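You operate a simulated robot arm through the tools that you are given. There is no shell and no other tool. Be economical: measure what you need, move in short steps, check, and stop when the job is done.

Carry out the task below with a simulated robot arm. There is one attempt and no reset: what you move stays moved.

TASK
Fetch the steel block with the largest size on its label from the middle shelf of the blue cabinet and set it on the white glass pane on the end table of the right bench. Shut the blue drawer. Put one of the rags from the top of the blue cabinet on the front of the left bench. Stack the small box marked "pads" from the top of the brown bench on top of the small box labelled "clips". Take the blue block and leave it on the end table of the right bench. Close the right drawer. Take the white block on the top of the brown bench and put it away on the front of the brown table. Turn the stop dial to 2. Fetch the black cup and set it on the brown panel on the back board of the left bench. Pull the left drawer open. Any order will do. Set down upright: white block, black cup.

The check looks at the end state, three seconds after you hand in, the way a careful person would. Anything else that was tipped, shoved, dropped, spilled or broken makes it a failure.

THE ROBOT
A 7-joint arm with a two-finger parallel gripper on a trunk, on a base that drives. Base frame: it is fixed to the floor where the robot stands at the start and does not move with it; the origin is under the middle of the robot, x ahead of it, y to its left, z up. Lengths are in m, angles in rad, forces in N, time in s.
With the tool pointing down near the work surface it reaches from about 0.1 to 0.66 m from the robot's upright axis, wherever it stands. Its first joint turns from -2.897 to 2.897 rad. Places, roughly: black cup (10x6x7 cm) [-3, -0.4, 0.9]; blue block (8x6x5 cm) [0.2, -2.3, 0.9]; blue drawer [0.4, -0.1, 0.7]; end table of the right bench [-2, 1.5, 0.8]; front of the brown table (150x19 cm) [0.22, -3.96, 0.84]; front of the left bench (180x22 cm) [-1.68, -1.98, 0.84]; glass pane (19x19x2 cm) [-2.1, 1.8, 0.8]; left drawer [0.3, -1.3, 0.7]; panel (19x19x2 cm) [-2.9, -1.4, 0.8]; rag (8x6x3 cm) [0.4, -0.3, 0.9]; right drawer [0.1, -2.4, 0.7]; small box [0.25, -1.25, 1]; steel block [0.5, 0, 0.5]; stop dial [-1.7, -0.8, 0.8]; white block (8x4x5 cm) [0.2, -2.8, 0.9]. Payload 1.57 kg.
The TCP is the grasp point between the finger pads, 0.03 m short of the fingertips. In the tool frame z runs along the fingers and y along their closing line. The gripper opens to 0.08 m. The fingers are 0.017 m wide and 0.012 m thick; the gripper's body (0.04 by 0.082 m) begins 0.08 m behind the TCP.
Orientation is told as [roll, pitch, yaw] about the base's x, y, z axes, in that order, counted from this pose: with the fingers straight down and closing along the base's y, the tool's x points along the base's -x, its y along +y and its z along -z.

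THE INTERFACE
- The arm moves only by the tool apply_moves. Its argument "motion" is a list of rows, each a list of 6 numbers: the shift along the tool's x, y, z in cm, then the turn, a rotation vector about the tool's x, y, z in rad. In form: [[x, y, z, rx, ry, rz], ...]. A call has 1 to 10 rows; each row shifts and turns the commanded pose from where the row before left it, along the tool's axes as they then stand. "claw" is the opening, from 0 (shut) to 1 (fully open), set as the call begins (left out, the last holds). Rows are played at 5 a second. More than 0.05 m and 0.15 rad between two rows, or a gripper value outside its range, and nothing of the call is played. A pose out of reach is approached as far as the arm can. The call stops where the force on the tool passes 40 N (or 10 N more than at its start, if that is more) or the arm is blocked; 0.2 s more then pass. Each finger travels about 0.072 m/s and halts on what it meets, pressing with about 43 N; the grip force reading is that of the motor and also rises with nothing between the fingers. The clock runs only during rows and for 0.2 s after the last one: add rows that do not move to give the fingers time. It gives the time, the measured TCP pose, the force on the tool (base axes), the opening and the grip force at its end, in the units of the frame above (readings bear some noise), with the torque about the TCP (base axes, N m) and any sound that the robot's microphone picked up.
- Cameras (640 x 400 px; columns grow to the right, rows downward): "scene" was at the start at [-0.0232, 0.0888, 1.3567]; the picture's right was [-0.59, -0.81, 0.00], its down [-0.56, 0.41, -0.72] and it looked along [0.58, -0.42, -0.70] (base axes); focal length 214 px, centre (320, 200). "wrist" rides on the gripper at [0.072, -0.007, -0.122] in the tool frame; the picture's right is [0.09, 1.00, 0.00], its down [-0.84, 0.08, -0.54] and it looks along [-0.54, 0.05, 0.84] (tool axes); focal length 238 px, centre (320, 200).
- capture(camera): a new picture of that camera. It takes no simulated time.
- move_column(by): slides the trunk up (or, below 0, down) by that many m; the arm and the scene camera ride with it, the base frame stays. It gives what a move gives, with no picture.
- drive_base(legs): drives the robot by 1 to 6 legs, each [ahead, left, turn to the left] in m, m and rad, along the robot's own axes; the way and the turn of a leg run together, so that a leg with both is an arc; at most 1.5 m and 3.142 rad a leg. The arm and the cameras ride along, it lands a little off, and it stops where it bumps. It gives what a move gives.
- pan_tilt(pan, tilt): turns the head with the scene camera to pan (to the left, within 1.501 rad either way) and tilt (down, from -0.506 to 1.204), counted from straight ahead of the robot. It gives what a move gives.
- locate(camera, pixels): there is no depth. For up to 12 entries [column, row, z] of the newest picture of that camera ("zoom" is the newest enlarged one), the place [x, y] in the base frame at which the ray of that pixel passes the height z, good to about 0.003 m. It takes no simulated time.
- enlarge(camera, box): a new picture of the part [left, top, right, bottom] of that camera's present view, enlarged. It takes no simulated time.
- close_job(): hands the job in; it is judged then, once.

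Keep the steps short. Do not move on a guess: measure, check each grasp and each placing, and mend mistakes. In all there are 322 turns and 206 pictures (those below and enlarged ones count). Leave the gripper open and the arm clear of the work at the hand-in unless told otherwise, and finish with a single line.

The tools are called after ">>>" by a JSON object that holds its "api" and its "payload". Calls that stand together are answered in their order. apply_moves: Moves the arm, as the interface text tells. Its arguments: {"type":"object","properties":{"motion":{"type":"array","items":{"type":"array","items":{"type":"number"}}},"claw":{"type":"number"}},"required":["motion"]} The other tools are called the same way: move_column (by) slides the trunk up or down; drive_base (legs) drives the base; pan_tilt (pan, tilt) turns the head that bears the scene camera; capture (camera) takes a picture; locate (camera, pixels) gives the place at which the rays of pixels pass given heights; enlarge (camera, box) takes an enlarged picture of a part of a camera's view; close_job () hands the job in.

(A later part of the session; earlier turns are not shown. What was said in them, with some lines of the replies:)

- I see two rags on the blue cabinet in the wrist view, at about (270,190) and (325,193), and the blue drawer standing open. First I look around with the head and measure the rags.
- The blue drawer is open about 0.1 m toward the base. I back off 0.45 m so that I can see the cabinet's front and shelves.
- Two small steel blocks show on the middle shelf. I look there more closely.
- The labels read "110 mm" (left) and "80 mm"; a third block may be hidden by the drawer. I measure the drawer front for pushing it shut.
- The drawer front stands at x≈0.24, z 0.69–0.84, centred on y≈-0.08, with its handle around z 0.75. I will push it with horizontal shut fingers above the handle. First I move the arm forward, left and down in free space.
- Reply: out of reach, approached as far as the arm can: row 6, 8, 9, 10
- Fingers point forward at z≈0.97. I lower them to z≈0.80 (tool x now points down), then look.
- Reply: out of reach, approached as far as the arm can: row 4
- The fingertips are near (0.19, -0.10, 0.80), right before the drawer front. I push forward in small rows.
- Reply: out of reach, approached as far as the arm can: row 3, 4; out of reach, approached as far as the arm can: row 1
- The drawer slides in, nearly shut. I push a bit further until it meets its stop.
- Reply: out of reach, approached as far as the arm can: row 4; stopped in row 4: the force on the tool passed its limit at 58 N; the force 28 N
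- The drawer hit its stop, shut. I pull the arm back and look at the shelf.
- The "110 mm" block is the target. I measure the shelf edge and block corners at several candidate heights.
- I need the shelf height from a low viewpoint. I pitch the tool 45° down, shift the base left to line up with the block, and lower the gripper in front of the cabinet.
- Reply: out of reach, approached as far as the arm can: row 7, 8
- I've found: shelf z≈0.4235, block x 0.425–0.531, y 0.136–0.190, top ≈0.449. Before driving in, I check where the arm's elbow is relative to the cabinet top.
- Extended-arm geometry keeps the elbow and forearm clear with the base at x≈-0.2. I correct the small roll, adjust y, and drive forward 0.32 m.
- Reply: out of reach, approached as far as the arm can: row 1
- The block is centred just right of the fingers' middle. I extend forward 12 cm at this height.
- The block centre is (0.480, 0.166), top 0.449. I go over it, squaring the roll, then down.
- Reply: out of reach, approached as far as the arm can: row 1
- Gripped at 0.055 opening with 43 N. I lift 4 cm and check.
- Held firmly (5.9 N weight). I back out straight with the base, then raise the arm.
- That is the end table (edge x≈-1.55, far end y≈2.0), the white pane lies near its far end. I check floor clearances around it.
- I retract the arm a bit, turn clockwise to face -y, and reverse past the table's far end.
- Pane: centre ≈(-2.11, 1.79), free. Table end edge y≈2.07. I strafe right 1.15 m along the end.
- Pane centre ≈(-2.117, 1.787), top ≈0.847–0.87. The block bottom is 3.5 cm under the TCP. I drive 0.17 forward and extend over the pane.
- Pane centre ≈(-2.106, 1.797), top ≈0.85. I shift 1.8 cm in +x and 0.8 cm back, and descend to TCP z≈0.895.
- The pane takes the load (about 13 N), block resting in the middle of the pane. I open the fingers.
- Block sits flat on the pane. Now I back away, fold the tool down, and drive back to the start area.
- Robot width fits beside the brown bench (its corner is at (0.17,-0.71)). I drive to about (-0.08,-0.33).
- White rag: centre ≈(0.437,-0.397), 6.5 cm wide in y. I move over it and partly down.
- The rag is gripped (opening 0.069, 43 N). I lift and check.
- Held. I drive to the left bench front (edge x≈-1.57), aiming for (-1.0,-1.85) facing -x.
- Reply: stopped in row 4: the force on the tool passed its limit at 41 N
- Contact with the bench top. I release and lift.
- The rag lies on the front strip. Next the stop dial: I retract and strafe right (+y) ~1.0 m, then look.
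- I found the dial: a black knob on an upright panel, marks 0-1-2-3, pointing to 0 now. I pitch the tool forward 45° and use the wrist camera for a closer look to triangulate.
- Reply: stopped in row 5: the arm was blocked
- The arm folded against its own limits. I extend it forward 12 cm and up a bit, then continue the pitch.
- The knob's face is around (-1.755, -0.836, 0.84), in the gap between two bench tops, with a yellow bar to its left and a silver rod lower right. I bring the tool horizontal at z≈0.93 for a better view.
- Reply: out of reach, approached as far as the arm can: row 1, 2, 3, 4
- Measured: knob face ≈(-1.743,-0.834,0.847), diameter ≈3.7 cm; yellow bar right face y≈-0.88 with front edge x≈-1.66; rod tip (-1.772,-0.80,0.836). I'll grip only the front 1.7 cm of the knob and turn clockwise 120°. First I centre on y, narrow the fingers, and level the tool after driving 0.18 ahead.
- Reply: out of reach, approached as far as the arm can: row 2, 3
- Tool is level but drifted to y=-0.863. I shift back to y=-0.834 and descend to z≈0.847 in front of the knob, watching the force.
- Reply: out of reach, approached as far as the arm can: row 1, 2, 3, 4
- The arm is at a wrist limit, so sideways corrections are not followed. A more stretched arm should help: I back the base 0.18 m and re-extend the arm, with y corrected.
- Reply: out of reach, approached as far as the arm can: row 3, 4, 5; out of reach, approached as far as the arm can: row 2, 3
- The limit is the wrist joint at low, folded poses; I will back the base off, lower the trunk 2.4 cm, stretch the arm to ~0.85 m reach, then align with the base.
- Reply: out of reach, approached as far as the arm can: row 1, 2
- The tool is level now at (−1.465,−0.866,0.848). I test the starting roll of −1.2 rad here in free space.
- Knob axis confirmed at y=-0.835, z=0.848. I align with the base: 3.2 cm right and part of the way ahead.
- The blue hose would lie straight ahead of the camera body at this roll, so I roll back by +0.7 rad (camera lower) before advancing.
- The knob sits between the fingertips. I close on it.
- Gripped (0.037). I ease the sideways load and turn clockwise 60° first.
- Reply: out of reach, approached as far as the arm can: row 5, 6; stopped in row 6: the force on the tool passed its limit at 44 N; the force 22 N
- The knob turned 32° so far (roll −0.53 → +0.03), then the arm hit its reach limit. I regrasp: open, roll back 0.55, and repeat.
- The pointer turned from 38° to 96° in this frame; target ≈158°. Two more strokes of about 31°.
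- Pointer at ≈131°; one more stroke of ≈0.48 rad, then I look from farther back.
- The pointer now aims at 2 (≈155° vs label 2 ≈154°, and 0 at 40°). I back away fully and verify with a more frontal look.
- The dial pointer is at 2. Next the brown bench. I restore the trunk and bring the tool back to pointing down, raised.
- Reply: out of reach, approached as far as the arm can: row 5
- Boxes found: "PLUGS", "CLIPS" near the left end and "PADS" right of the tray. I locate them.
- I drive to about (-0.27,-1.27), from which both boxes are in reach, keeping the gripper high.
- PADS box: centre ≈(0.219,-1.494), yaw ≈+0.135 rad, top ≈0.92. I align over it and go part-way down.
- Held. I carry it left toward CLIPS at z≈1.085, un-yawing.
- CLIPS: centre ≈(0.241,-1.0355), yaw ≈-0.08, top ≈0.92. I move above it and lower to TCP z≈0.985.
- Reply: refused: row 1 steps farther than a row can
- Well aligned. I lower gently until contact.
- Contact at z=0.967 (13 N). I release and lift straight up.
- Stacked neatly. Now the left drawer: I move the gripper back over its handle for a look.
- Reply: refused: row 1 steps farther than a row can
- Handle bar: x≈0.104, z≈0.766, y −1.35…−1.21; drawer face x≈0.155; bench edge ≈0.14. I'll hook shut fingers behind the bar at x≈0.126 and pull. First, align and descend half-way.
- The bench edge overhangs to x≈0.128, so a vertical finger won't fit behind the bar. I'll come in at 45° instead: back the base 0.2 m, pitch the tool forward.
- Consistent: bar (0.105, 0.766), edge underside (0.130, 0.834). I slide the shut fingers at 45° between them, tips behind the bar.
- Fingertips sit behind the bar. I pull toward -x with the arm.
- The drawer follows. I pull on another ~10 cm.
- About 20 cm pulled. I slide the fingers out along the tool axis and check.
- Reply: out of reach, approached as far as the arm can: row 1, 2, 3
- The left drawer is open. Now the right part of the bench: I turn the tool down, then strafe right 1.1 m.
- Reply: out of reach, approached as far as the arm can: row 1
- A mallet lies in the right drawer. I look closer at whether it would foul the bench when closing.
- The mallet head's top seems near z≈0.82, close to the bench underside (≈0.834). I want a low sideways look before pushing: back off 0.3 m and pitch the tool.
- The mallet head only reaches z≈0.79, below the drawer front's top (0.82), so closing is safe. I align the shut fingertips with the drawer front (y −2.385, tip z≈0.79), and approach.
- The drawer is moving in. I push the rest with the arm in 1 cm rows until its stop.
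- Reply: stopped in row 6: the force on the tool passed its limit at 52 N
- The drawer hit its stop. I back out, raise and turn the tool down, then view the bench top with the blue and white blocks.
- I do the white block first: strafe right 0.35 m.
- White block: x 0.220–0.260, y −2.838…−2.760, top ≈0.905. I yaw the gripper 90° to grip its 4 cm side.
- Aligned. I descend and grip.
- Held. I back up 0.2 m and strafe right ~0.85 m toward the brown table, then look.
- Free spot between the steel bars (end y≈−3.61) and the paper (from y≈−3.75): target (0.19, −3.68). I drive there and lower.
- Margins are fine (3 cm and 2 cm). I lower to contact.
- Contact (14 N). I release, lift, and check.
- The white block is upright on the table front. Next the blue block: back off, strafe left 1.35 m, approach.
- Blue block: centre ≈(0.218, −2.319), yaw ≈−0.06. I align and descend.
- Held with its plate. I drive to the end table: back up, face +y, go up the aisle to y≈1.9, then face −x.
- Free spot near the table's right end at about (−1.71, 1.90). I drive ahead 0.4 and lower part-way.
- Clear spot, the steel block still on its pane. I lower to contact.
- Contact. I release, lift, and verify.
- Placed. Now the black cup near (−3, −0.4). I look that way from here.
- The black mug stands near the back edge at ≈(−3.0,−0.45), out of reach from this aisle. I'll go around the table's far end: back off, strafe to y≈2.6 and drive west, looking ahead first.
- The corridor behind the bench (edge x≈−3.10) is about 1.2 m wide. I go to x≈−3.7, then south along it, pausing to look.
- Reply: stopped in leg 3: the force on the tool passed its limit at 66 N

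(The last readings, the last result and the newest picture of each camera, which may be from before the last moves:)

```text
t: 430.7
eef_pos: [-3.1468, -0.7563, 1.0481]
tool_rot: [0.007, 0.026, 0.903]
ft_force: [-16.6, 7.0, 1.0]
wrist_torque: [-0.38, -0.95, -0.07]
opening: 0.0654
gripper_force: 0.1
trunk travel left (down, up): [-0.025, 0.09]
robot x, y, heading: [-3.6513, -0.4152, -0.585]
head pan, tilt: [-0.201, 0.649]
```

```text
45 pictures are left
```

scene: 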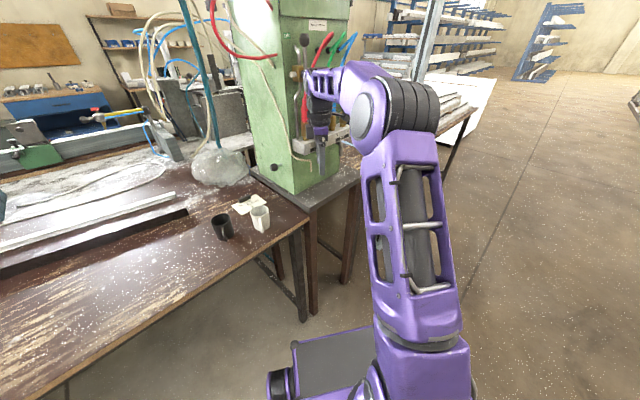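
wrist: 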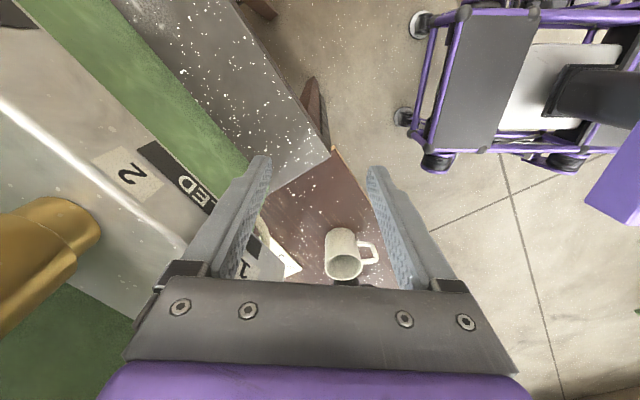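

The gripper bumped the green machine's column while turning. I reverse the turn at once.

>>> {"api": "drive_base", "payload": {"legs": [[0, 0, -0.3]]}}

>>> {"api": "drive_base", "payload": {"legs": [[-0.3, 0.0, 0]]}}

>>> {"api": "pan_tilt", "payload": {"pan": 0.6, "tilt": 0.6}}

>>> {"api": "capture", "payload": {"camera": "scene"}}

```text
t: 432.1
eef_pos: [-3.2672, -0.8898, 1.0469]
tool_rot: [0.004, 0.025, 0.606]
ft_force: [0.3, -0.1, 0.1]
wrist_torque: [-0.02, -0.01, -0.05]
opening: 0.0797
gripper_force: 0.0
trunk travel left (down, up): [-0.025, 0.09]
robot x, y, heading: [-3.6525, -0.4147, -0.887]
head pan, tilt: [-0.201, 0.649]
```

```text
t: 434.1
eef_pos: [-3.4516, -0.6583, 1.0461]
tool_rot: [0.005, 0.024, 0.612]
ft_force: [0.6, 0.4, -0.2]
wrist_torque: [-0.02, 0.0, -0.02]
opening: 0.0799
gripper_force: 0.1
trunk travel left (down, up): [-0.025, 0.09]
robot x, y, heading: [-3.8405, -0.1873, -0.882]
head pan, tilt: [-0.201, 0.649]
```

```text
t: 435.2
eef_pos: [-3.4515, -0.6577, 1.0469]
tool_rot: [0.005, 0.024, 0.61]
ft_force: [0.3, -0.3, -0.2]
wrist_torque: [-0.01, -0.01, 0.03]
opening: 0.08
gripper_force: 0.1
trunk travel left (down, up): [-0.025, 0.09]
robot x, y, heading: [-3.8395, -0.1883, -0.877]
head pan, tilt: [0.6, 0.6]
```

```text
44 pictures are left
```

scene: 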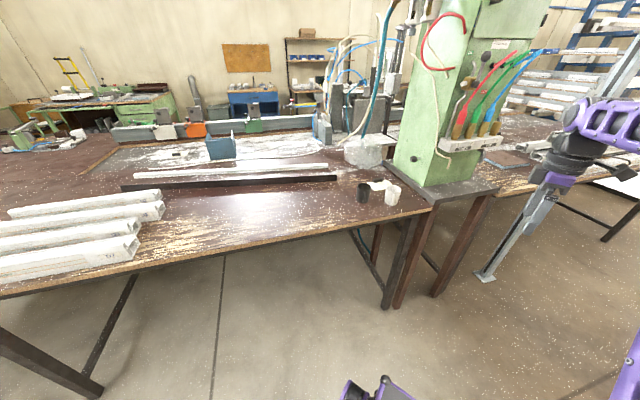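

The machine stands as before. From here (further back) I turn to face +x, which sweeps the arm away from the machine.

>>> {"api": "drive_base", "payload": {"legs": [[0, 0, 0.877]]}}

>>> {"api": "pan_tilt", "payload": {"pan": -0.2, "tilt": 0.65}}

>>> {"api": "enlarge", "payload": {"camera": "scene", "box": [190, 90, 450, 250]}}

```text
t: 437.9
eef_pos: [-3.2291, -0.1945, 1.0472]
tool_rot: [0.005, 0.025, 1.486]
ft_force: [0.1, -0.2, -0.2]
wrist_torque: [0.01, -0.01, 0.01]
opening: 0.08
gripper_force: 0.0
trunk travel left (down, up): [-0.025, 0.09]
robot x, y, heading: [-3.8358, -0.1851, -0.003]
head pan, tilt: [0.6, 0.6]
```

```text
t: 439.1
eef_pos: [-3.2277, -0.1937, 1.0465]
tool_rot: [0.004, 0.026, 1.483]
ft_force: [0.4, -0.1, 0.9]
wrist_torque: [0.0, 0.02, 0.01]
opening: 0.0802
gripper_force: 0.1
trunk travel left (down, up): [-0.025, 0.09]
robot x, y, heading: [-3.8391, -0.1821, -0.004]
head pan, tilt: [-0.201, 0.649]
```

```text
2.46 times, centred on (320, 170) of scene
```

zoom: 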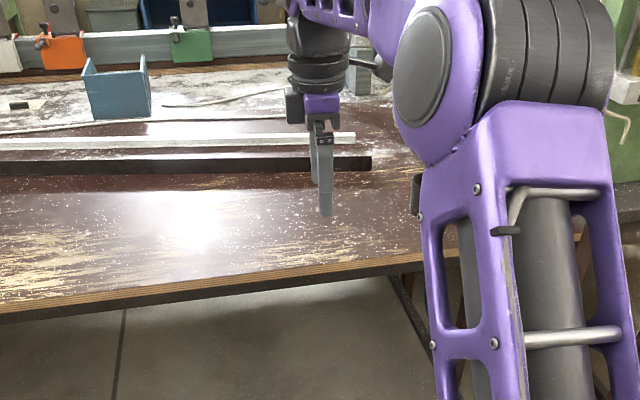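

>>> {"api": "apply_moves", "payload": {"motion": [[0, 0, 0, 0, 0, 0.148], [0, 0, 0, 0, 0, 0.148], [0, 0, 0, 0, 0, 0.148], [0, 0, 0, 0, 0, 0.148], [0, 0, 0, 0, 0, 0.148], [0, 0, 0, 0, 0, 0.148], [0, 0, 0, 0, 0, 0.148], [0, 0, 0, 0, 0, 0.148], [0, 0, 0, 0, 0, 0.148], [0, 0, 0, 0, 0, 0.148]]}}

>>> {"api": "drive_base", "payload": {"legs": [[0.06, -0.16, 0]]}}

>>> {"api": "capture", "payload": {"camera": "wrist"}}

```text
t: 441.3
eef_pos: [-3.2289, -0.1932, 1.0466]
tool_rot: [-0.023, 0.007, 0.002]
ft_force: [-0.6, 0.1, -0.1]
wrist_torque: [-0.02, 0.01, 0.02]
opening: 0.08
gripper_force: 0.1
trunk travel left (down, up): [-0.025, 0.09]
robot x, y, heading: [-3.8361, -0.1864, -0.002]
head pan, tilt: [-0.201, 0.649]
```

```text
t: 443.4
eef_pos: [-3.1692, -0.353, 1.0469]
tool_rot: [-0.024, 0.009, 0.006]
ft_force: [-0.7, -0.3, 0.5]
wrist_torque: [0.0, -0.02, -0.01]
opening: 0.0798
gripper_force: 0.0
trunk travel left (down, up): [-0.025, 0.09]
robot x, y, heading: [-3.781, -0.3488, -0.006]
head pan, tilt: [-0.201, 0.649]
```

```text
42 pictures are left
```

wrist: 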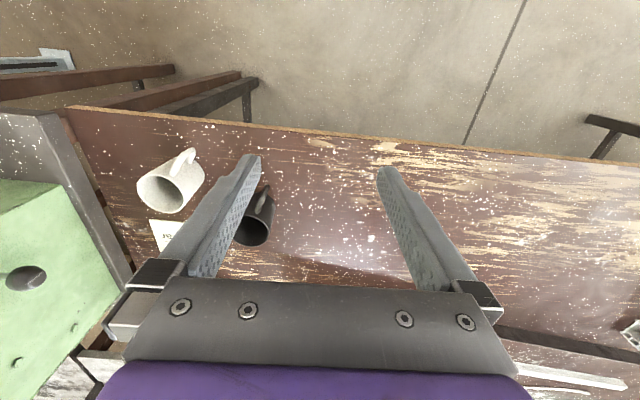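

>>> {"api": "drive_base", "payload": {"legs": [[0.05, -0.085, 0]]}}

>>> {"api": "capture", "payload": {"camera": "wrist"}}

```text
t: 444.9
eef_pos: [-3.1189, -0.4374, 1.0472]
tool_rot: [-0.024, 0.007, 0.005]
ft_force: [-0.2, 0.1, 0.5]
wrist_torque: [0.02, 0.0, 0.0]
opening: 0.08
gripper_force: 0.1
trunk travel left (down, up): [-0.025, 0.09]
robot x, y, heading: [-3.7285, -0.4319, -0.002]
head pan, tilt: [-0.201, 0.649]
```

```text
41 pictures are left
```

wrist: 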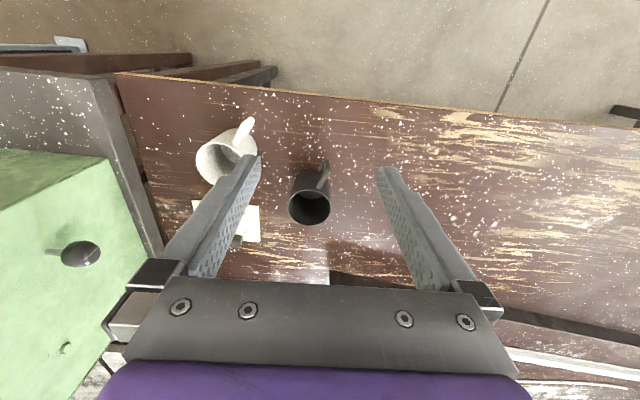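

>>> {"api": "enlarge", "payload": {"camera": "wrist", "box": [190, 100, 370, 240]}}

>>> {"api": "locate", "payload": {"camera": "wrist", "pixels": [[309, 207, 0.93], [289, 207, 0.93], [331, 207, 0.93], [309, 224, 0.93], [309, 175, 0.84], [326, 163, 0.91], [256, 165, 0.93], [250, 121, 0.9], [310, 97, 0.84]]}}

```text
2.86 times, centred on (280, 170) of wrist
```

zoom: 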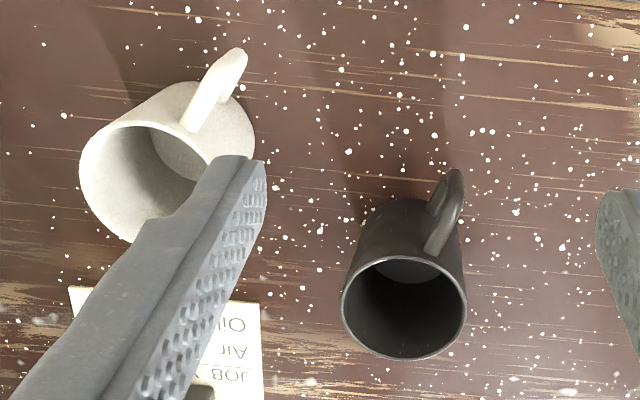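

```text
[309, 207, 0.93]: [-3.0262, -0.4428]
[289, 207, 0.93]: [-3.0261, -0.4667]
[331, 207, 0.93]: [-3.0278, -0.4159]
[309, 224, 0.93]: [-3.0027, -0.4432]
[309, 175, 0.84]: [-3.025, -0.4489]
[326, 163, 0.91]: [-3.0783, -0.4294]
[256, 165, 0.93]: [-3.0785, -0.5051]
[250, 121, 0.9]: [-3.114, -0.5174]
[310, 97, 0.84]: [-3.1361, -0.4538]
```

Black mug: centre ≈(−3.02,−0.446), rim ≈0.915, handle toward −x/+y (~150°). I yaw the gripper −30° so the fingers close across the handle direction, and move over the mug.

>>> {"api": "apply_moves", "payload": {"motion": [[-3.3, -0.3, 0, -0.024, 0, 0], [-3.3, -0.3, 0, 0, 0, 0], [-3.3, -0.3, 0, 0, 0, 0], [0, 0, 0, 0, 0, 0.13], [0, 0, 0, 0, 0, 0.13], [0, 0, 0, 0, 0, 0.13], [0, 0, 0, 0, 0, 0.13], [0, 0, 4, 0, 0, 0], [0, 0, 1, 0, 0, 0], [0, 0, 0, 0, 0, 0]]}}

>>> {"api": "capture", "payload": {"camera": "wrist"}}

```text
t: 447.1
eef_pos: [-3.0451, -0.4432, 0.9883]
tool_rot: [-0.003, 0.008, -0.516]
ft_force: [0.0, 0.9, -0.3]
wrist_torque: [0.01, 0.01, 0.02]
opening: 0.08
gripper_force: 0.0
out of reach, approached as far as the arm can: row 3
trunk travel left (down, up): [-0.025, 0.09]
robot x, y, heading: [-3.728, -0.4276, -0.009]
head pan, tilt: [-0.201, 0.649]
```

```text
39 pictures are left
```

wrist: 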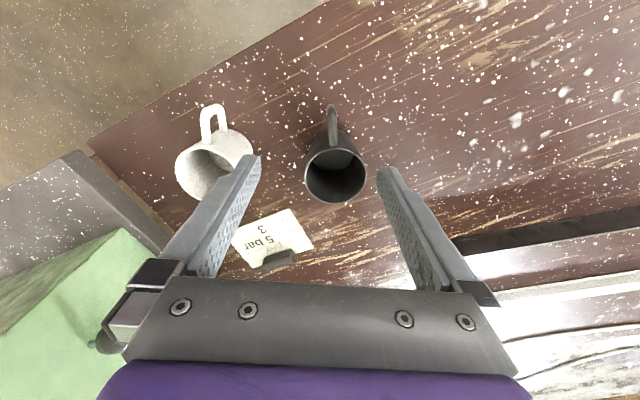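

>>> {"api": "locate", "payload": {"camera": "wrist", "pixels": [[336, 173, 0.915], [306, 170, 0.915], [366, 174, 0.915], [336, 202, 0.915], [337, 152, 0.845], [232, 160, 0.92]]}}

>>> {"api": "drive_base", "payload": {"legs": [[0.1, 0, 0]]}}

```text
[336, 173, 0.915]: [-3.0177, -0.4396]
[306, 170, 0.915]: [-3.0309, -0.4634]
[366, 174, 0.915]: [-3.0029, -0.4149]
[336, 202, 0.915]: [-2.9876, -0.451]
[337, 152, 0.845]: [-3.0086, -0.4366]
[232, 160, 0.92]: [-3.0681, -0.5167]
```

```text
t: 448.2
eef_pos: [-2.9463, -0.4444, 0.9888]
tool_rot: [-0.003, 0.007, -0.514]
ft_force: [-0.5, 0.2, -0.1]
wrist_torque: [-0.01, 0.0, 0.02]
opening: 0.0801
gripper_force: 0.0
trunk travel left (down, up): [-0.025, 0.09]
robot x, y, heading: [-3.632, -0.4296, -0.005]
head pan, tilt: [-0.201, 0.649]
```

>>> {"api": "apply_moves", "payload": {"motion": [[3.1, -1.45, 0, 0, 0, 0], [3.18, -1.45, 0, 0, 0, 0], [0, 0, 2, 0, 0, 0], [0, 0, 0, 0, 0, 0]]}}

>>> {"api": "capture", "payload": {"camera": "wrist"}}

```text
t: 449.2
eef_pos: [-3.0165, -0.4392, 0.9678]
tool_rot: [-0.004, 0.005, -0.514]
ft_force: [0.0, -0.3, 1.3]
wrist_torque: [0.01, 0.03, 0.0]
opening: 0.0799
gripper_force: 0.1
trunk travel left (down, up): [-0.025, 0.09]
robot x, y, heading: [-3.6315, -0.4281, -0.005]
head pan, tilt: [-0.201, 0.649]
```

```text
38 pictures are left
```

wrist: 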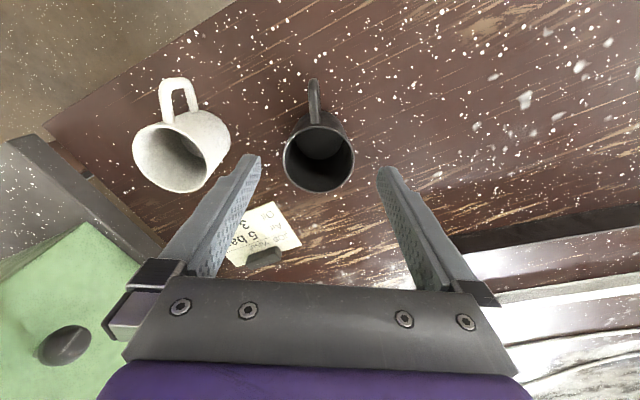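

>>> {"api": "apply_moves", "payload": {"motion": [[0, 0, 3, 0, 0, 0], [0, 0, 2.5, 0, 0, 0], [0, 0, 1.5, 0, 0, 0], [0, 0, 0, 0, 0, 0]]}}

>>> {"api": "capture", "payload": {"camera": "wrist"}}

```text
t: 450.2
eef_pos: [-3.0165, -0.4372, 0.8979]
tool_rot: [-0.003, 0.007, -0.515]
ft_force: [-0.7, 0.5, 0.4]
wrist_torque: [0.01, 0.02, 0.01]
opening: 0.0802
gripper_force: 0.1
trunk travel left (down, up): [-0.025, 0.09]
robot x, y, heading: [-3.6293, -0.433, -0.005]
head pan, tilt: [-0.201, 0.649]
```

```text
37 pictures are left
```

wrist: 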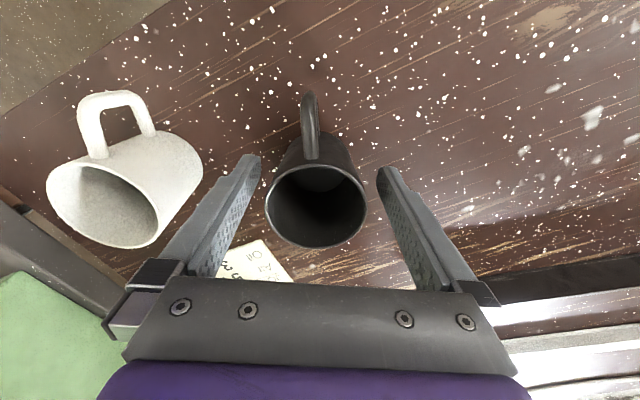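

The mug stands between the fingers. I close and lift.

>>> {"api": "apply_moves", "payload": {"motion": [[0, 0, 0, 0, 0, 0], [0, 0, 0, 0, 0, 0], [0, 0, 0, 0, 0, 0]], "claw": 0}}

>>> {"api": "apply_moves", "payload": {"motion": [[0, 0, -2, 0, 0, 0], [0, 0, -4, 0, 0, 0], [0, 0, -4, 0, 0, 0], [0, 0, -4, 0, 0, 0], [0, 0, -3, 0, 0, 0], [0, 0, 0, 0, 0, 0]]}}

>>> {"api": "capture", "payload": {"camera": "wrist"}}

```text
t: 451.1
eef_pos: [-3.016, -0.439, 0.8981]
tool_rot: [-0.003, 0.007, -0.514]
ft_force: [0.9, 0.1, 0.0]
wrist_torque: [-0.01, 0.03, -0.02]
opening: 0.0564
gripper_force: 43.2
trunk travel left (down, up): [-0.025, 0.09]
robot x, y, heading: [-3.6324, -0.4276, -0.002]
head pan, tilt: [-0.201, 0.649]
```

```text
t: 452.4
eef_pos: [-3.0148, -0.4388, 1.0682]
tool_rot: [-0.003, 0.006, -0.516]
ft_force: [-0.2, -0.1, -0.5]
wrist_torque: [0.01, -0.01, 0.01]
opening: 0.0566
gripper_force: 43.2
trunk travel left (down, up): [-0.025, 0.09]
robot x, y, heading: [-3.6332, -0.431, -0.006]
head pan, tilt: [-0.201, 0.649]
```

```text
36 pictures are left
```

wrist: 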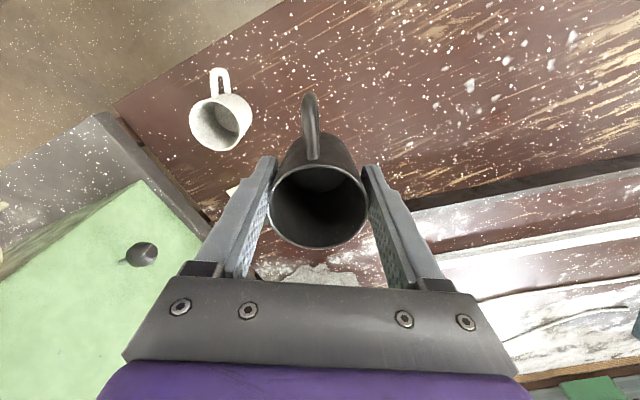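

Held level. I retract the arm 15 cm, back off 0.2 m, and look toward the panel side.

>>> {"api": "apply_moves", "payload": {"motion": [[3.3, -1.85, 0, 0, 0, 0], [3.3, -1.85, 0, 0, 0, 0], [3.3, -1.85, 0, 0, 0, 0], [3.3, -1.85, 0, 0, 0, 0], [0, 0, 0, 0, 0, 0]]}}

>>> {"api": "drive_base", "payload": {"legs": [[-0.2, 0, 0]]}}

>>> {"api": "pan_tilt", "payload": {"pan": -1.1, "tilt": 0.6}}

>>> {"api": "capture", "payload": {"camera": "scene"}}

```text
t: 453.6
eef_pos: [-3.1678, -0.4392, 1.0678]
tool_rot: [-0.003, 0.008, -0.513]
ft_force: [0.2, 0.0, -0.6]
wrist_torque: [0.01, 0.01, -0.01]
opening: 0.0568
gripper_force: 43.1
trunk travel left (down, up): [-0.025, 0.09]
robot x, y, heading: [-3.6318, -0.431, -0.003]
head pan, tilt: [-0.201, 0.649]
```

```text
t: 455.2
eef_pos: [-3.3661, -0.4375, 1.0676]
tool_rot: [-0.005, 0.009, -0.514]
ft_force: [0.3, -0.4, -0.6]
wrist_torque: [0.0, -0.02, 0.01]
opening: 0.0562
gripper_force: 42.7
trunk travel left (down, up): [-0.025, 0.09]
robot x, y, heading: [-3.8303, -0.4344, -0.002]
head pan, tilt: [-0.201, 0.649]
```

```text
t: 456.4
eef_pos: [-3.3662, -0.4375, 1.0686]
tool_rot: [-0.004, 0.007, -0.516]
ft_force: [-0.2, -1.1, -1.0]
wrist_torque: [0.07, 0.0, 0.01]
opening: 0.0563
gripper_force: 43.3
trunk travel left (down, up): [-0.025, 0.09]
robot x, y, heading: [-3.8309, -0.4268, -0.008]
head pan, tilt: [-1.1, 0.6]
```

```text
35 pictures are left
```

scene: 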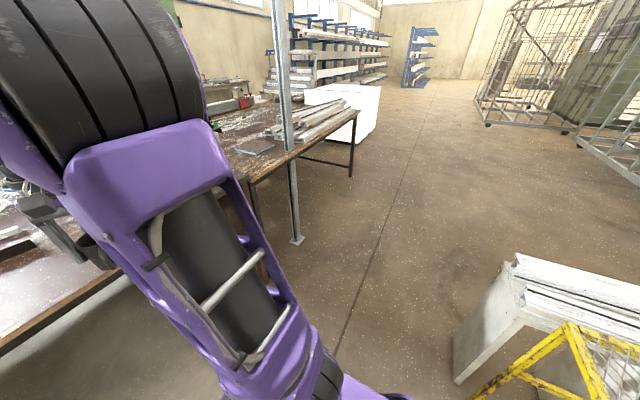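

>>> {"api": "locate", "payload": {"camera": "scene", "pixels": [[297, 241, 0.0], [289, 150, 0.86], [255, 147, 0.87], [238, 150, 0.87], [273, 147, 0.87], [256, 138, 0.87], [250, 183, 0.84], [355, 120, 0.84], [455, 382, 0.0], [453, 335, 0.4], [513, 255, 0.6]]}}

>>> {"api": "enlarge", "payload": {"camera": "scene", "box": [200, 90, 360, 200]}}

```text
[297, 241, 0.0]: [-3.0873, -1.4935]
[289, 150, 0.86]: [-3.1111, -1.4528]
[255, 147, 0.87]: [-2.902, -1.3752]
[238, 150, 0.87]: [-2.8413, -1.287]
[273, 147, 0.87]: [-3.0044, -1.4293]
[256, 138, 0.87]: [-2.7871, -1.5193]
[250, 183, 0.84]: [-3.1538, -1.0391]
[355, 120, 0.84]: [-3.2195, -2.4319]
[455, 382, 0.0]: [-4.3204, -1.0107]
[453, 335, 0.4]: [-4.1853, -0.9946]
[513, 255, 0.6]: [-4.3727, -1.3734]
```

```text
3.64 times, centred on (280, 145) of scene
```

zoom: 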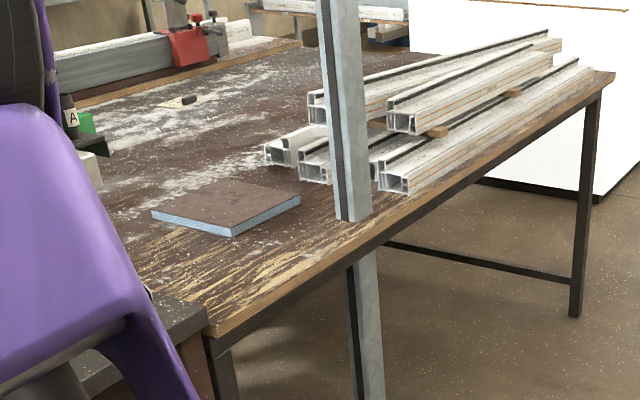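

>>> {"api": "locate", "payload": {"camera": "zoom", "pixels": [[152, 210, 0.865], [232, 234, 0.865], [300, 198, 0.865], [225, 181, 0.865], [205, 330, 0.84], [150, 300, 0.84], [340, 222, 0.86], [372, 215, 0.86]]}}

>>> {"api": "drive_base", "payload": {"legs": [[0, -0.77, 0]]}}

>>> {"api": "pan_tilt", "payload": {"pan": 0.1, "tilt": 0.65}}

>>> {"api": "capture", "payload": {"camera": "scene"}}

```text
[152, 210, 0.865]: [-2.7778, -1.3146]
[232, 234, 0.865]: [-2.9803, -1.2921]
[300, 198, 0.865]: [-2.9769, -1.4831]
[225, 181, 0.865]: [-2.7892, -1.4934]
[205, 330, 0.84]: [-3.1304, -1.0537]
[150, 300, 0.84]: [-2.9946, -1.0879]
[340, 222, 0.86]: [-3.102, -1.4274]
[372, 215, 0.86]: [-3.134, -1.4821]
```

```text
t: 464.2
eef_pos: [-3.3676, -1.1962, 1.0689]
tool_rot: [-0.004, 0.006, -0.509]
ft_force: [0.3, -0.3, -1.2]
wrist_torque: [0.01, 0.02, 0.0]
opening: 0.0559
gripper_force: 42.8
trunk travel left (down, up): [-0.025, 0.09]
robot x, y, heading: [-3.8318, -1.189, 0.003]
head pan, tilt: [-1.1, 0.6]
```

```text
t: 465.6
eef_pos: [-3.3675, -1.1968, 1.0682]
tool_rot: [-0.004, 0.008, -0.511]
ft_force: [1.0, 0.0, -0.4]
wrist_torque: [-0.03, 0.0, -0.01]
opening: 0.0558
gripper_force: 43.3
trunk travel left (down, up): [-0.025, 0.09]
robot x, y, heading: [-3.8338, -1.1905, -0.003]
head pan, tilt: [0.099, 0.649]
```

```text
33 pictures are left
```

scene: 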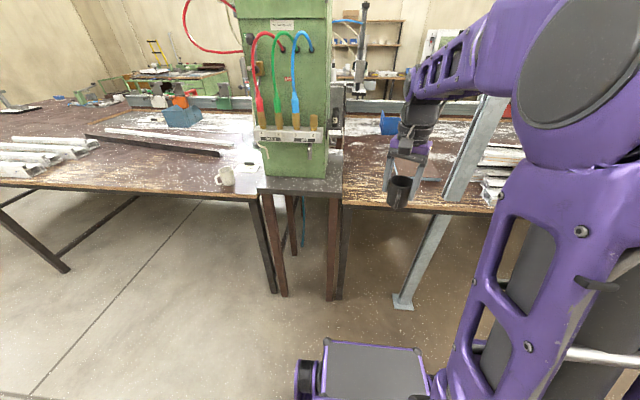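

>>> {"api": "locate", "payload": {"camera": "scene", "pixels": [[283, 297, 0.0], [332, 300, 0.0], [341, 300, 0.0], [275, 293, 0.0], [403, 308, 0.0], [335, 190, 0.86], [472, 200, 0.86]]}}

```text
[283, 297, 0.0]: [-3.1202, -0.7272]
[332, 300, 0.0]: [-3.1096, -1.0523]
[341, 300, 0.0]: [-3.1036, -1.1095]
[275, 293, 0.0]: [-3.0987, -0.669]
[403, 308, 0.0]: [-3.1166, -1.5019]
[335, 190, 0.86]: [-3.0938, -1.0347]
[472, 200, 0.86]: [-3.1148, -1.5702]
```

Legs and post foot are at x≈−3.11, so the base can go to x≈−3.5. I drive 0.33 ahead, then bring the mug over the panel centre region (−2.90,−1.375).

>>> {"api": "drive_base", "payload": {"legs": [[0.33, 0, 0]]}}

>>> {"api": "apply_moves", "payload": {"motion": [[-4.1, -1.8, 0, 0, 0, 0], [-4.1, -1.8, 0, 0, 0, 0], [-4.1, -1.8, 0, 0, 0, 0], [-4.1, -1.8, 0, 0, 0, 0], [-4.0, -1.8, 0, 0, 0, 0], [0, 0, 0, 0, 0, 0]]}}

>>> {"api": "capture", "payload": {"camera": "wrist"}}

```text
t: 467.8
eef_pos: [-3.0394, -1.1952, 1.0669]
tool_rot: [-0.004, 0.005, -0.508]
ft_force: [0.0, 0.2, -1.3]
wrist_torque: [-0.02, -0.02, 0.01]
opening: 0.0558
gripper_force: 43.0
trunk travel left (down, up): [-0.025, 0.09]
robot x, y, heading: [-3.501, -1.1888, 0.001]
head pan, tilt: [0.099, 0.649]
```

```text
t: 469.2
eef_pos: [-2.9032, -1.3736, 1.0661]
tool_rot: [-0.003, 0.007, -0.508]
ft_force: [0.3, -0.5, -0.9]
wrist_torque: [0.02, 0.01, -0.02]
opening: 0.0559
gripper_force: 43.8
trunk travel left (down, up): [-0.025, 0.09]
robot x, y, heading: [-3.499, -1.1872, 0.002]
head pan, tilt: [0.099, 0.649]
```

```text
32 pictures are left
```

wrist: 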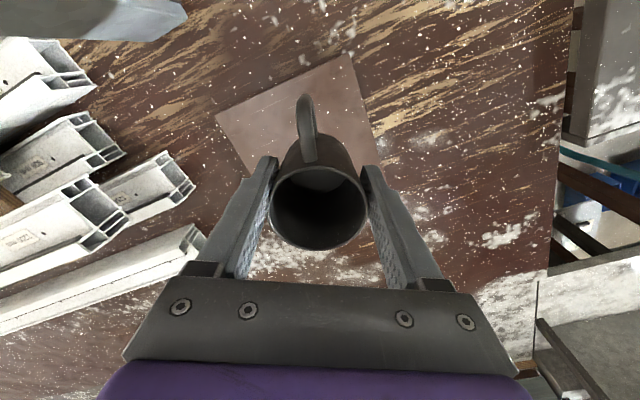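

>>> {"api": "locate", "payload": {"camera": "wrist", "pixels": [[217, 118, 0.865], [350, 53, 0.865], [382, 160, 0.865], [245, 172, 0.865]]}}

```text
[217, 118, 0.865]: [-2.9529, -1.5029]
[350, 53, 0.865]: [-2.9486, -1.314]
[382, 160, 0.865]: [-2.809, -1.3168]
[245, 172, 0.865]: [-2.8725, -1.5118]
```

Panel spans about x −2.95…−2.76, y −1.505…−1.314. I shift to (−2.885,−1.40) and lower.

>>> {"api": "apply_moves", "payload": {"motion": [[-2.84, -1.39, 0, 0, 0, 0], [0, 0, 4, 0, 0, 0], [0, 0, 4, 0, 0, 0], [0, 0, 3.5, 0, 0, 0], [0, 0, 0, 0, 0, 0]]}}

>>> {"api": "enlarge", "payload": {"camera": "scene", "box": [330, 120, 490, 240]}}

>>> {"api": "capture", "payload": {"camera": "wrist"}}

```text
t: 470.4
eef_pos: [-2.8867, -1.3988, 0.9499]
tool_rot: [-0.003, 0.006, -0.508]
ft_force: [0.5, -0.5, 0.2]
wrist_torque: [0.01, 0.01, -0.01]
opening: 0.0558
gripper_force: 43.0
trunk travel left (down, up): [-0.025, 0.09]
robot x, y, heading: [-3.5028, -1.1861, 0.001]
head pan, tilt: [0.099, 0.649]
```

```text
3.33 times, centred on (410, 180) of scene
```

zoom: 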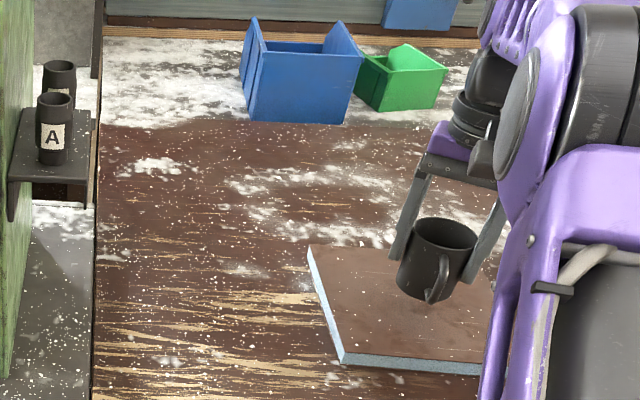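

```text
30 pictures are left
```

wrist: 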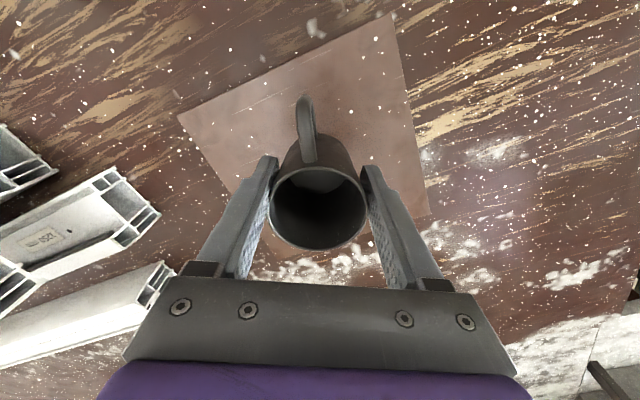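

Over the panel. I lower in small steps to contact.

>>> {"api": "apply_moves", "payload": {"motion": [[0, 0, 0.8, 0, 0, 0], [0, 0, 0.5, 0, 0, 0], [0, 0, 0.4, 0, 0, 0], [0, 0, 0.4, 0, 0, 0], [0, 0, 0, 0, 0, 0]]}}

```text
t: 471.6
eef_pos: [-2.8869, -1.3989, 0.9313]
tool_rot: [-0.004, 0.006, -0.508]
ft_force: [0.4, 0.1, -1.1]
wrist_torque: [0.02, -0.01, -0.01]
opening: 0.0562
gripper_force: 42.9
trunk travel left (down, up): [-0.025, 0.09]
robot x, y, heading: [-3.5052, -1.1933, 0.004]
head pan, tilt: [0.099, 0.649]
```

>>> {"api": "apply_moves", "payload": {"motion": [[0, 0, 0.4, 0, 0, 0], [0, 0, 0.3, 0, 0, 0], [0, 0, 0.3, 0, 0, 0], [0, 0, 0, 0, 0, 0]]}}

```text
t: 472.6
eef_pos: [-2.887, -1.4001, 0.9204]
tool_rot: [-0.004, 0.008, -0.507]
ft_force: [-1.3, 0.4, -1.3]
wrist_torque: [0.0, 0.01, -0.01]
opening: 0.0556
gripper_force: 43.0
trunk travel left (down, up): [-0.025, 0.09]
robot x, y, heading: [-3.5031, -1.1938, 0.003]
head pan, tilt: [0.099, 0.649]
```

>>> {"api": "apply_moves", "payload": {"motion": [[0, 0, 0.3, 0, 0, 0], [0, 0, 0.3, 0, 0, 0], [0, 0, 0, 0, 0, 0]]}}

```text
t: 473.4
eef_pos: [-2.8876, -1.4001, 0.9183]
tool_rot: [-0.004, 0.002, -0.509]
ft_force: [-1.1, -1.0, 18.8]
wrist_torque: [0.11, 0.03, 0.0]
opening: 0.0559
gripper_force: 43.0
trunk travel left (down, up): [-0.025, 0.09]
robot x, y, heading: [-3.5028, -1.1888, 0.002]
head pan, tilt: [0.099, 0.649]
```

Contact at z=0.918 (19 N). I ease up slightly, release and lift straight.

>>> {"api": "apply_moves", "payload": {"motion": [[0, 0, -0.25, 0, 0, 0], [0, 0, 0, 0, 0, 0]]}}

>>> {"api": "apply_moves", "payload": {"motion": [[0, 0, 0, 0, 0, 0], [0, 0, 0, 0, 0, 0], [0, 0, 0, 0, 0, 0]], "claw": 1}}

>>> {"api": "apply_moves", "payload": {"motion": [[0, 0, -2, 0, 0, 0], [0, 0, -3, 0, 0, 0], [0, 0, -4, 0, 0, 0], [0, 0, -4, 0, 0, 0], [0, 0, -3, 0, 0, 0]]}}

>>> {"api": "enlarge", "payload": {"camera": "scene", "box": [330, 120, 490, 240]}}

>>> {"api": "capture", "payload": {"camera": "wrist"}}

```text
t: 474.0
eef_pos: [-2.8875, -1.4006, 0.9184]
tool_rot: [-0.004, 0.006, -0.509]
ft_force: [2.4, -4.5, 12.9]
wrist_torque: [-0.03, -0.24, -0.1]
opening: 0.0553
gripper_force: 43.2
trunk travel left (down, up): [-0.025, 0.09]
robot x, y, heading: [-3.5073, -1.1906, 0.005]
head pan, tilt: [0.099, 0.649]
```

```text
t: 474.8
eef_pos: [-2.8876, -1.3983, 0.9159]
tool_rot: [-0.004, 0.006, -0.506]
ft_force: [0.3, 0.5, 0.6]
wrist_torque: [-0.03, 0.0, -0.02]
opening: 0.0796
gripper_force: 0.0
trunk travel left (down, up): [-0.025, 0.09]
robot x, y, heading: [-3.5018, -1.1876, 0.002]
head pan, tilt: [0.099, 0.649]
```

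```text
t: 476.0
eef_pos: [-2.8872, -1.3999, 1.0782]
tool_rot: [-0.002, 0.007, -0.509]
ft_force: [0.4, -0.3, -0.4]
wrist_torque: [0.02, 0.0, 0.01]
opening: 0.0797
gripper_force: 0.0
trunk travel left (down, up): [-0.025, 0.09]
robot x, y, heading: [-3.5051, -1.1872, 0.001]
head pan, tilt: [0.099, 0.649]
```

```text
3.33 times, centred on (410, 180) of scene
```

zoom: 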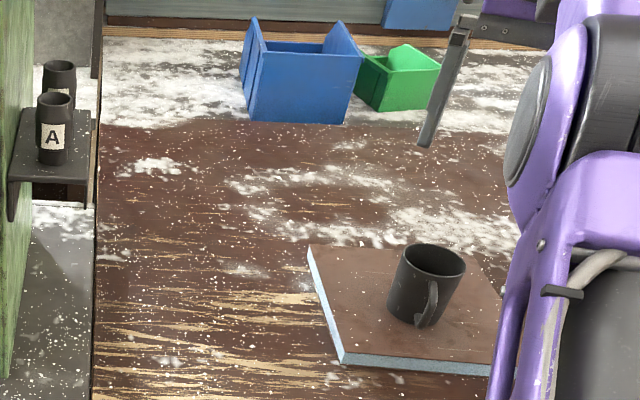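

```text
28 pictures are left
```

wrist: 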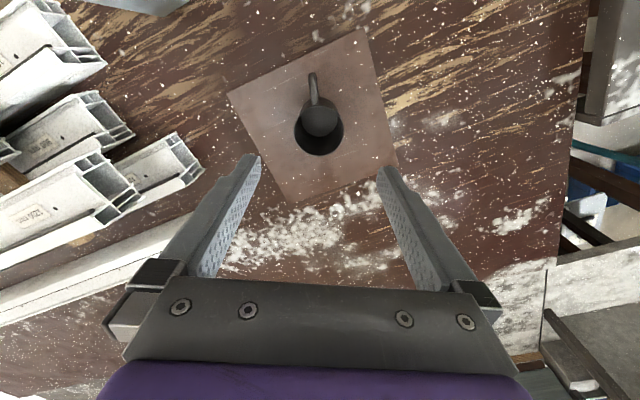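

The mug stands upright on the panel. All ten items are done; I retract the arm clear along the same path and back off.

>>> {"api": "apply_moves", "payload": {"motion": [[4.1, 1.8, 0, 0, 0, 0], [4.1, 1.8, 0, 0, 0, 0], [4.1, 1.8, 0, 0, 0, 0], [4.1, 1.8, 0, 0, 0, 0], [4.1, 1.8, 0, 0, 0, 0]]}}

>>> {"api": "drive_base", "payload": {"legs": [[-0.3, 0, 0]]}}

>>> {"api": "pan_tilt", "payload": {"pan": 0.1, "tilt": 0.5}}

>>> {"api": "capture", "payload": {"camera": "scene"}}

```text
t: 477.2
eef_pos: [-3.0237, -1.2203, 1.0774]
tool_rot: [-0.003, 0.007, -0.507]
ft_force: [0.0, 0.7, -0.2]
wrist_torque: [0.02, -0.02, 0.03]
opening: 0.0797
gripper_force: 0.1
trunk travel left (down, up): [-0.025, 0.09]
robot x, y, heading: [-3.5011, -1.19, 0.006]
head pan, tilt: [0.099, 0.649]
```

```text
t: 479.2
eef_pos: [-3.319, -1.2197, 1.0784]
tool_rot: [-0.004, 0.007, -0.506]
ft_force: [-0.1, 0.6, -0.4]
wrist_torque: [0.01, 0.0, 0.01]
opening: 0.0803
gripper_force: 0.0
trunk travel left (down, up): [-0.025, 0.09]
robot x, y, heading: [-3.7955, -1.192, 0.002]
head pan, tilt: [0.099, 0.649]
```

```text
t: 479.9
eef_pos: [-3.3195, -1.2207, 1.0783]
tool_rot: [-0.003, 0.007, -0.507]
ft_force: [-0.6, 0.3, 0.1]
wrist_torque: [0.03, 0.0, -0.01]
opening: 0.0799
gripper_force: 0.0
trunk travel left (down, up): [-0.025, 0.09]
robot x, y, heading: [-3.7983, -1.1888, 0.006]
head pan, tilt: [0.099, 0.499]
```

```text
27 pictures are left
```

scene: 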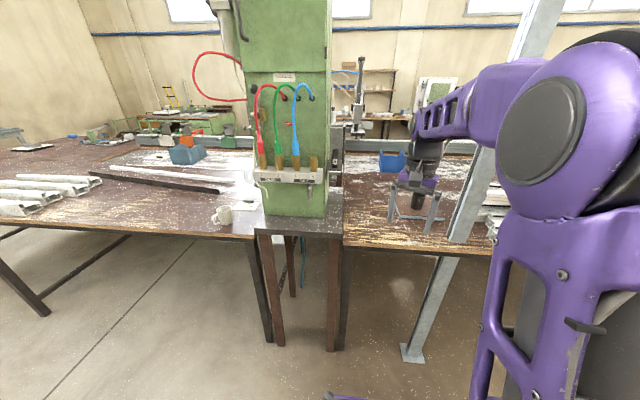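

I check that the white mug beside it is still upright.

>>> {"api": "enlarge", "payload": {"camera": "scene", "box": [190, 180, 290, 250]}}

```text
5.71 times, centred on (240, 215) of scene
```

zoom: 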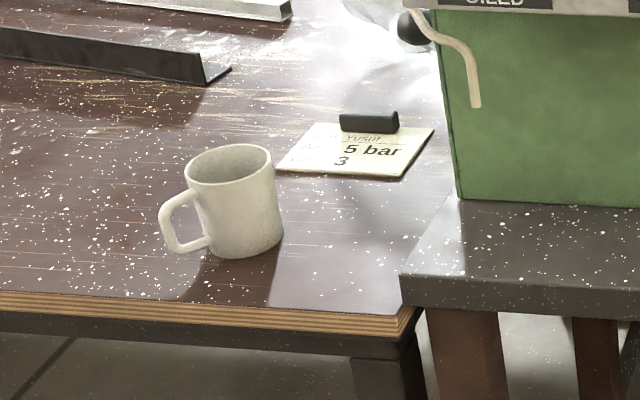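

Everything is upright and in place, the gripper is open and clear. I hand in.

>>> {"api": "close_job", "payload": {}}

```text
The job is handed in.
```

All ten tasks are done and handed in; on the way the gripper bumped the green machine's column (66 N), and the machine and the white mug beside it looked undisturbed afterwards.
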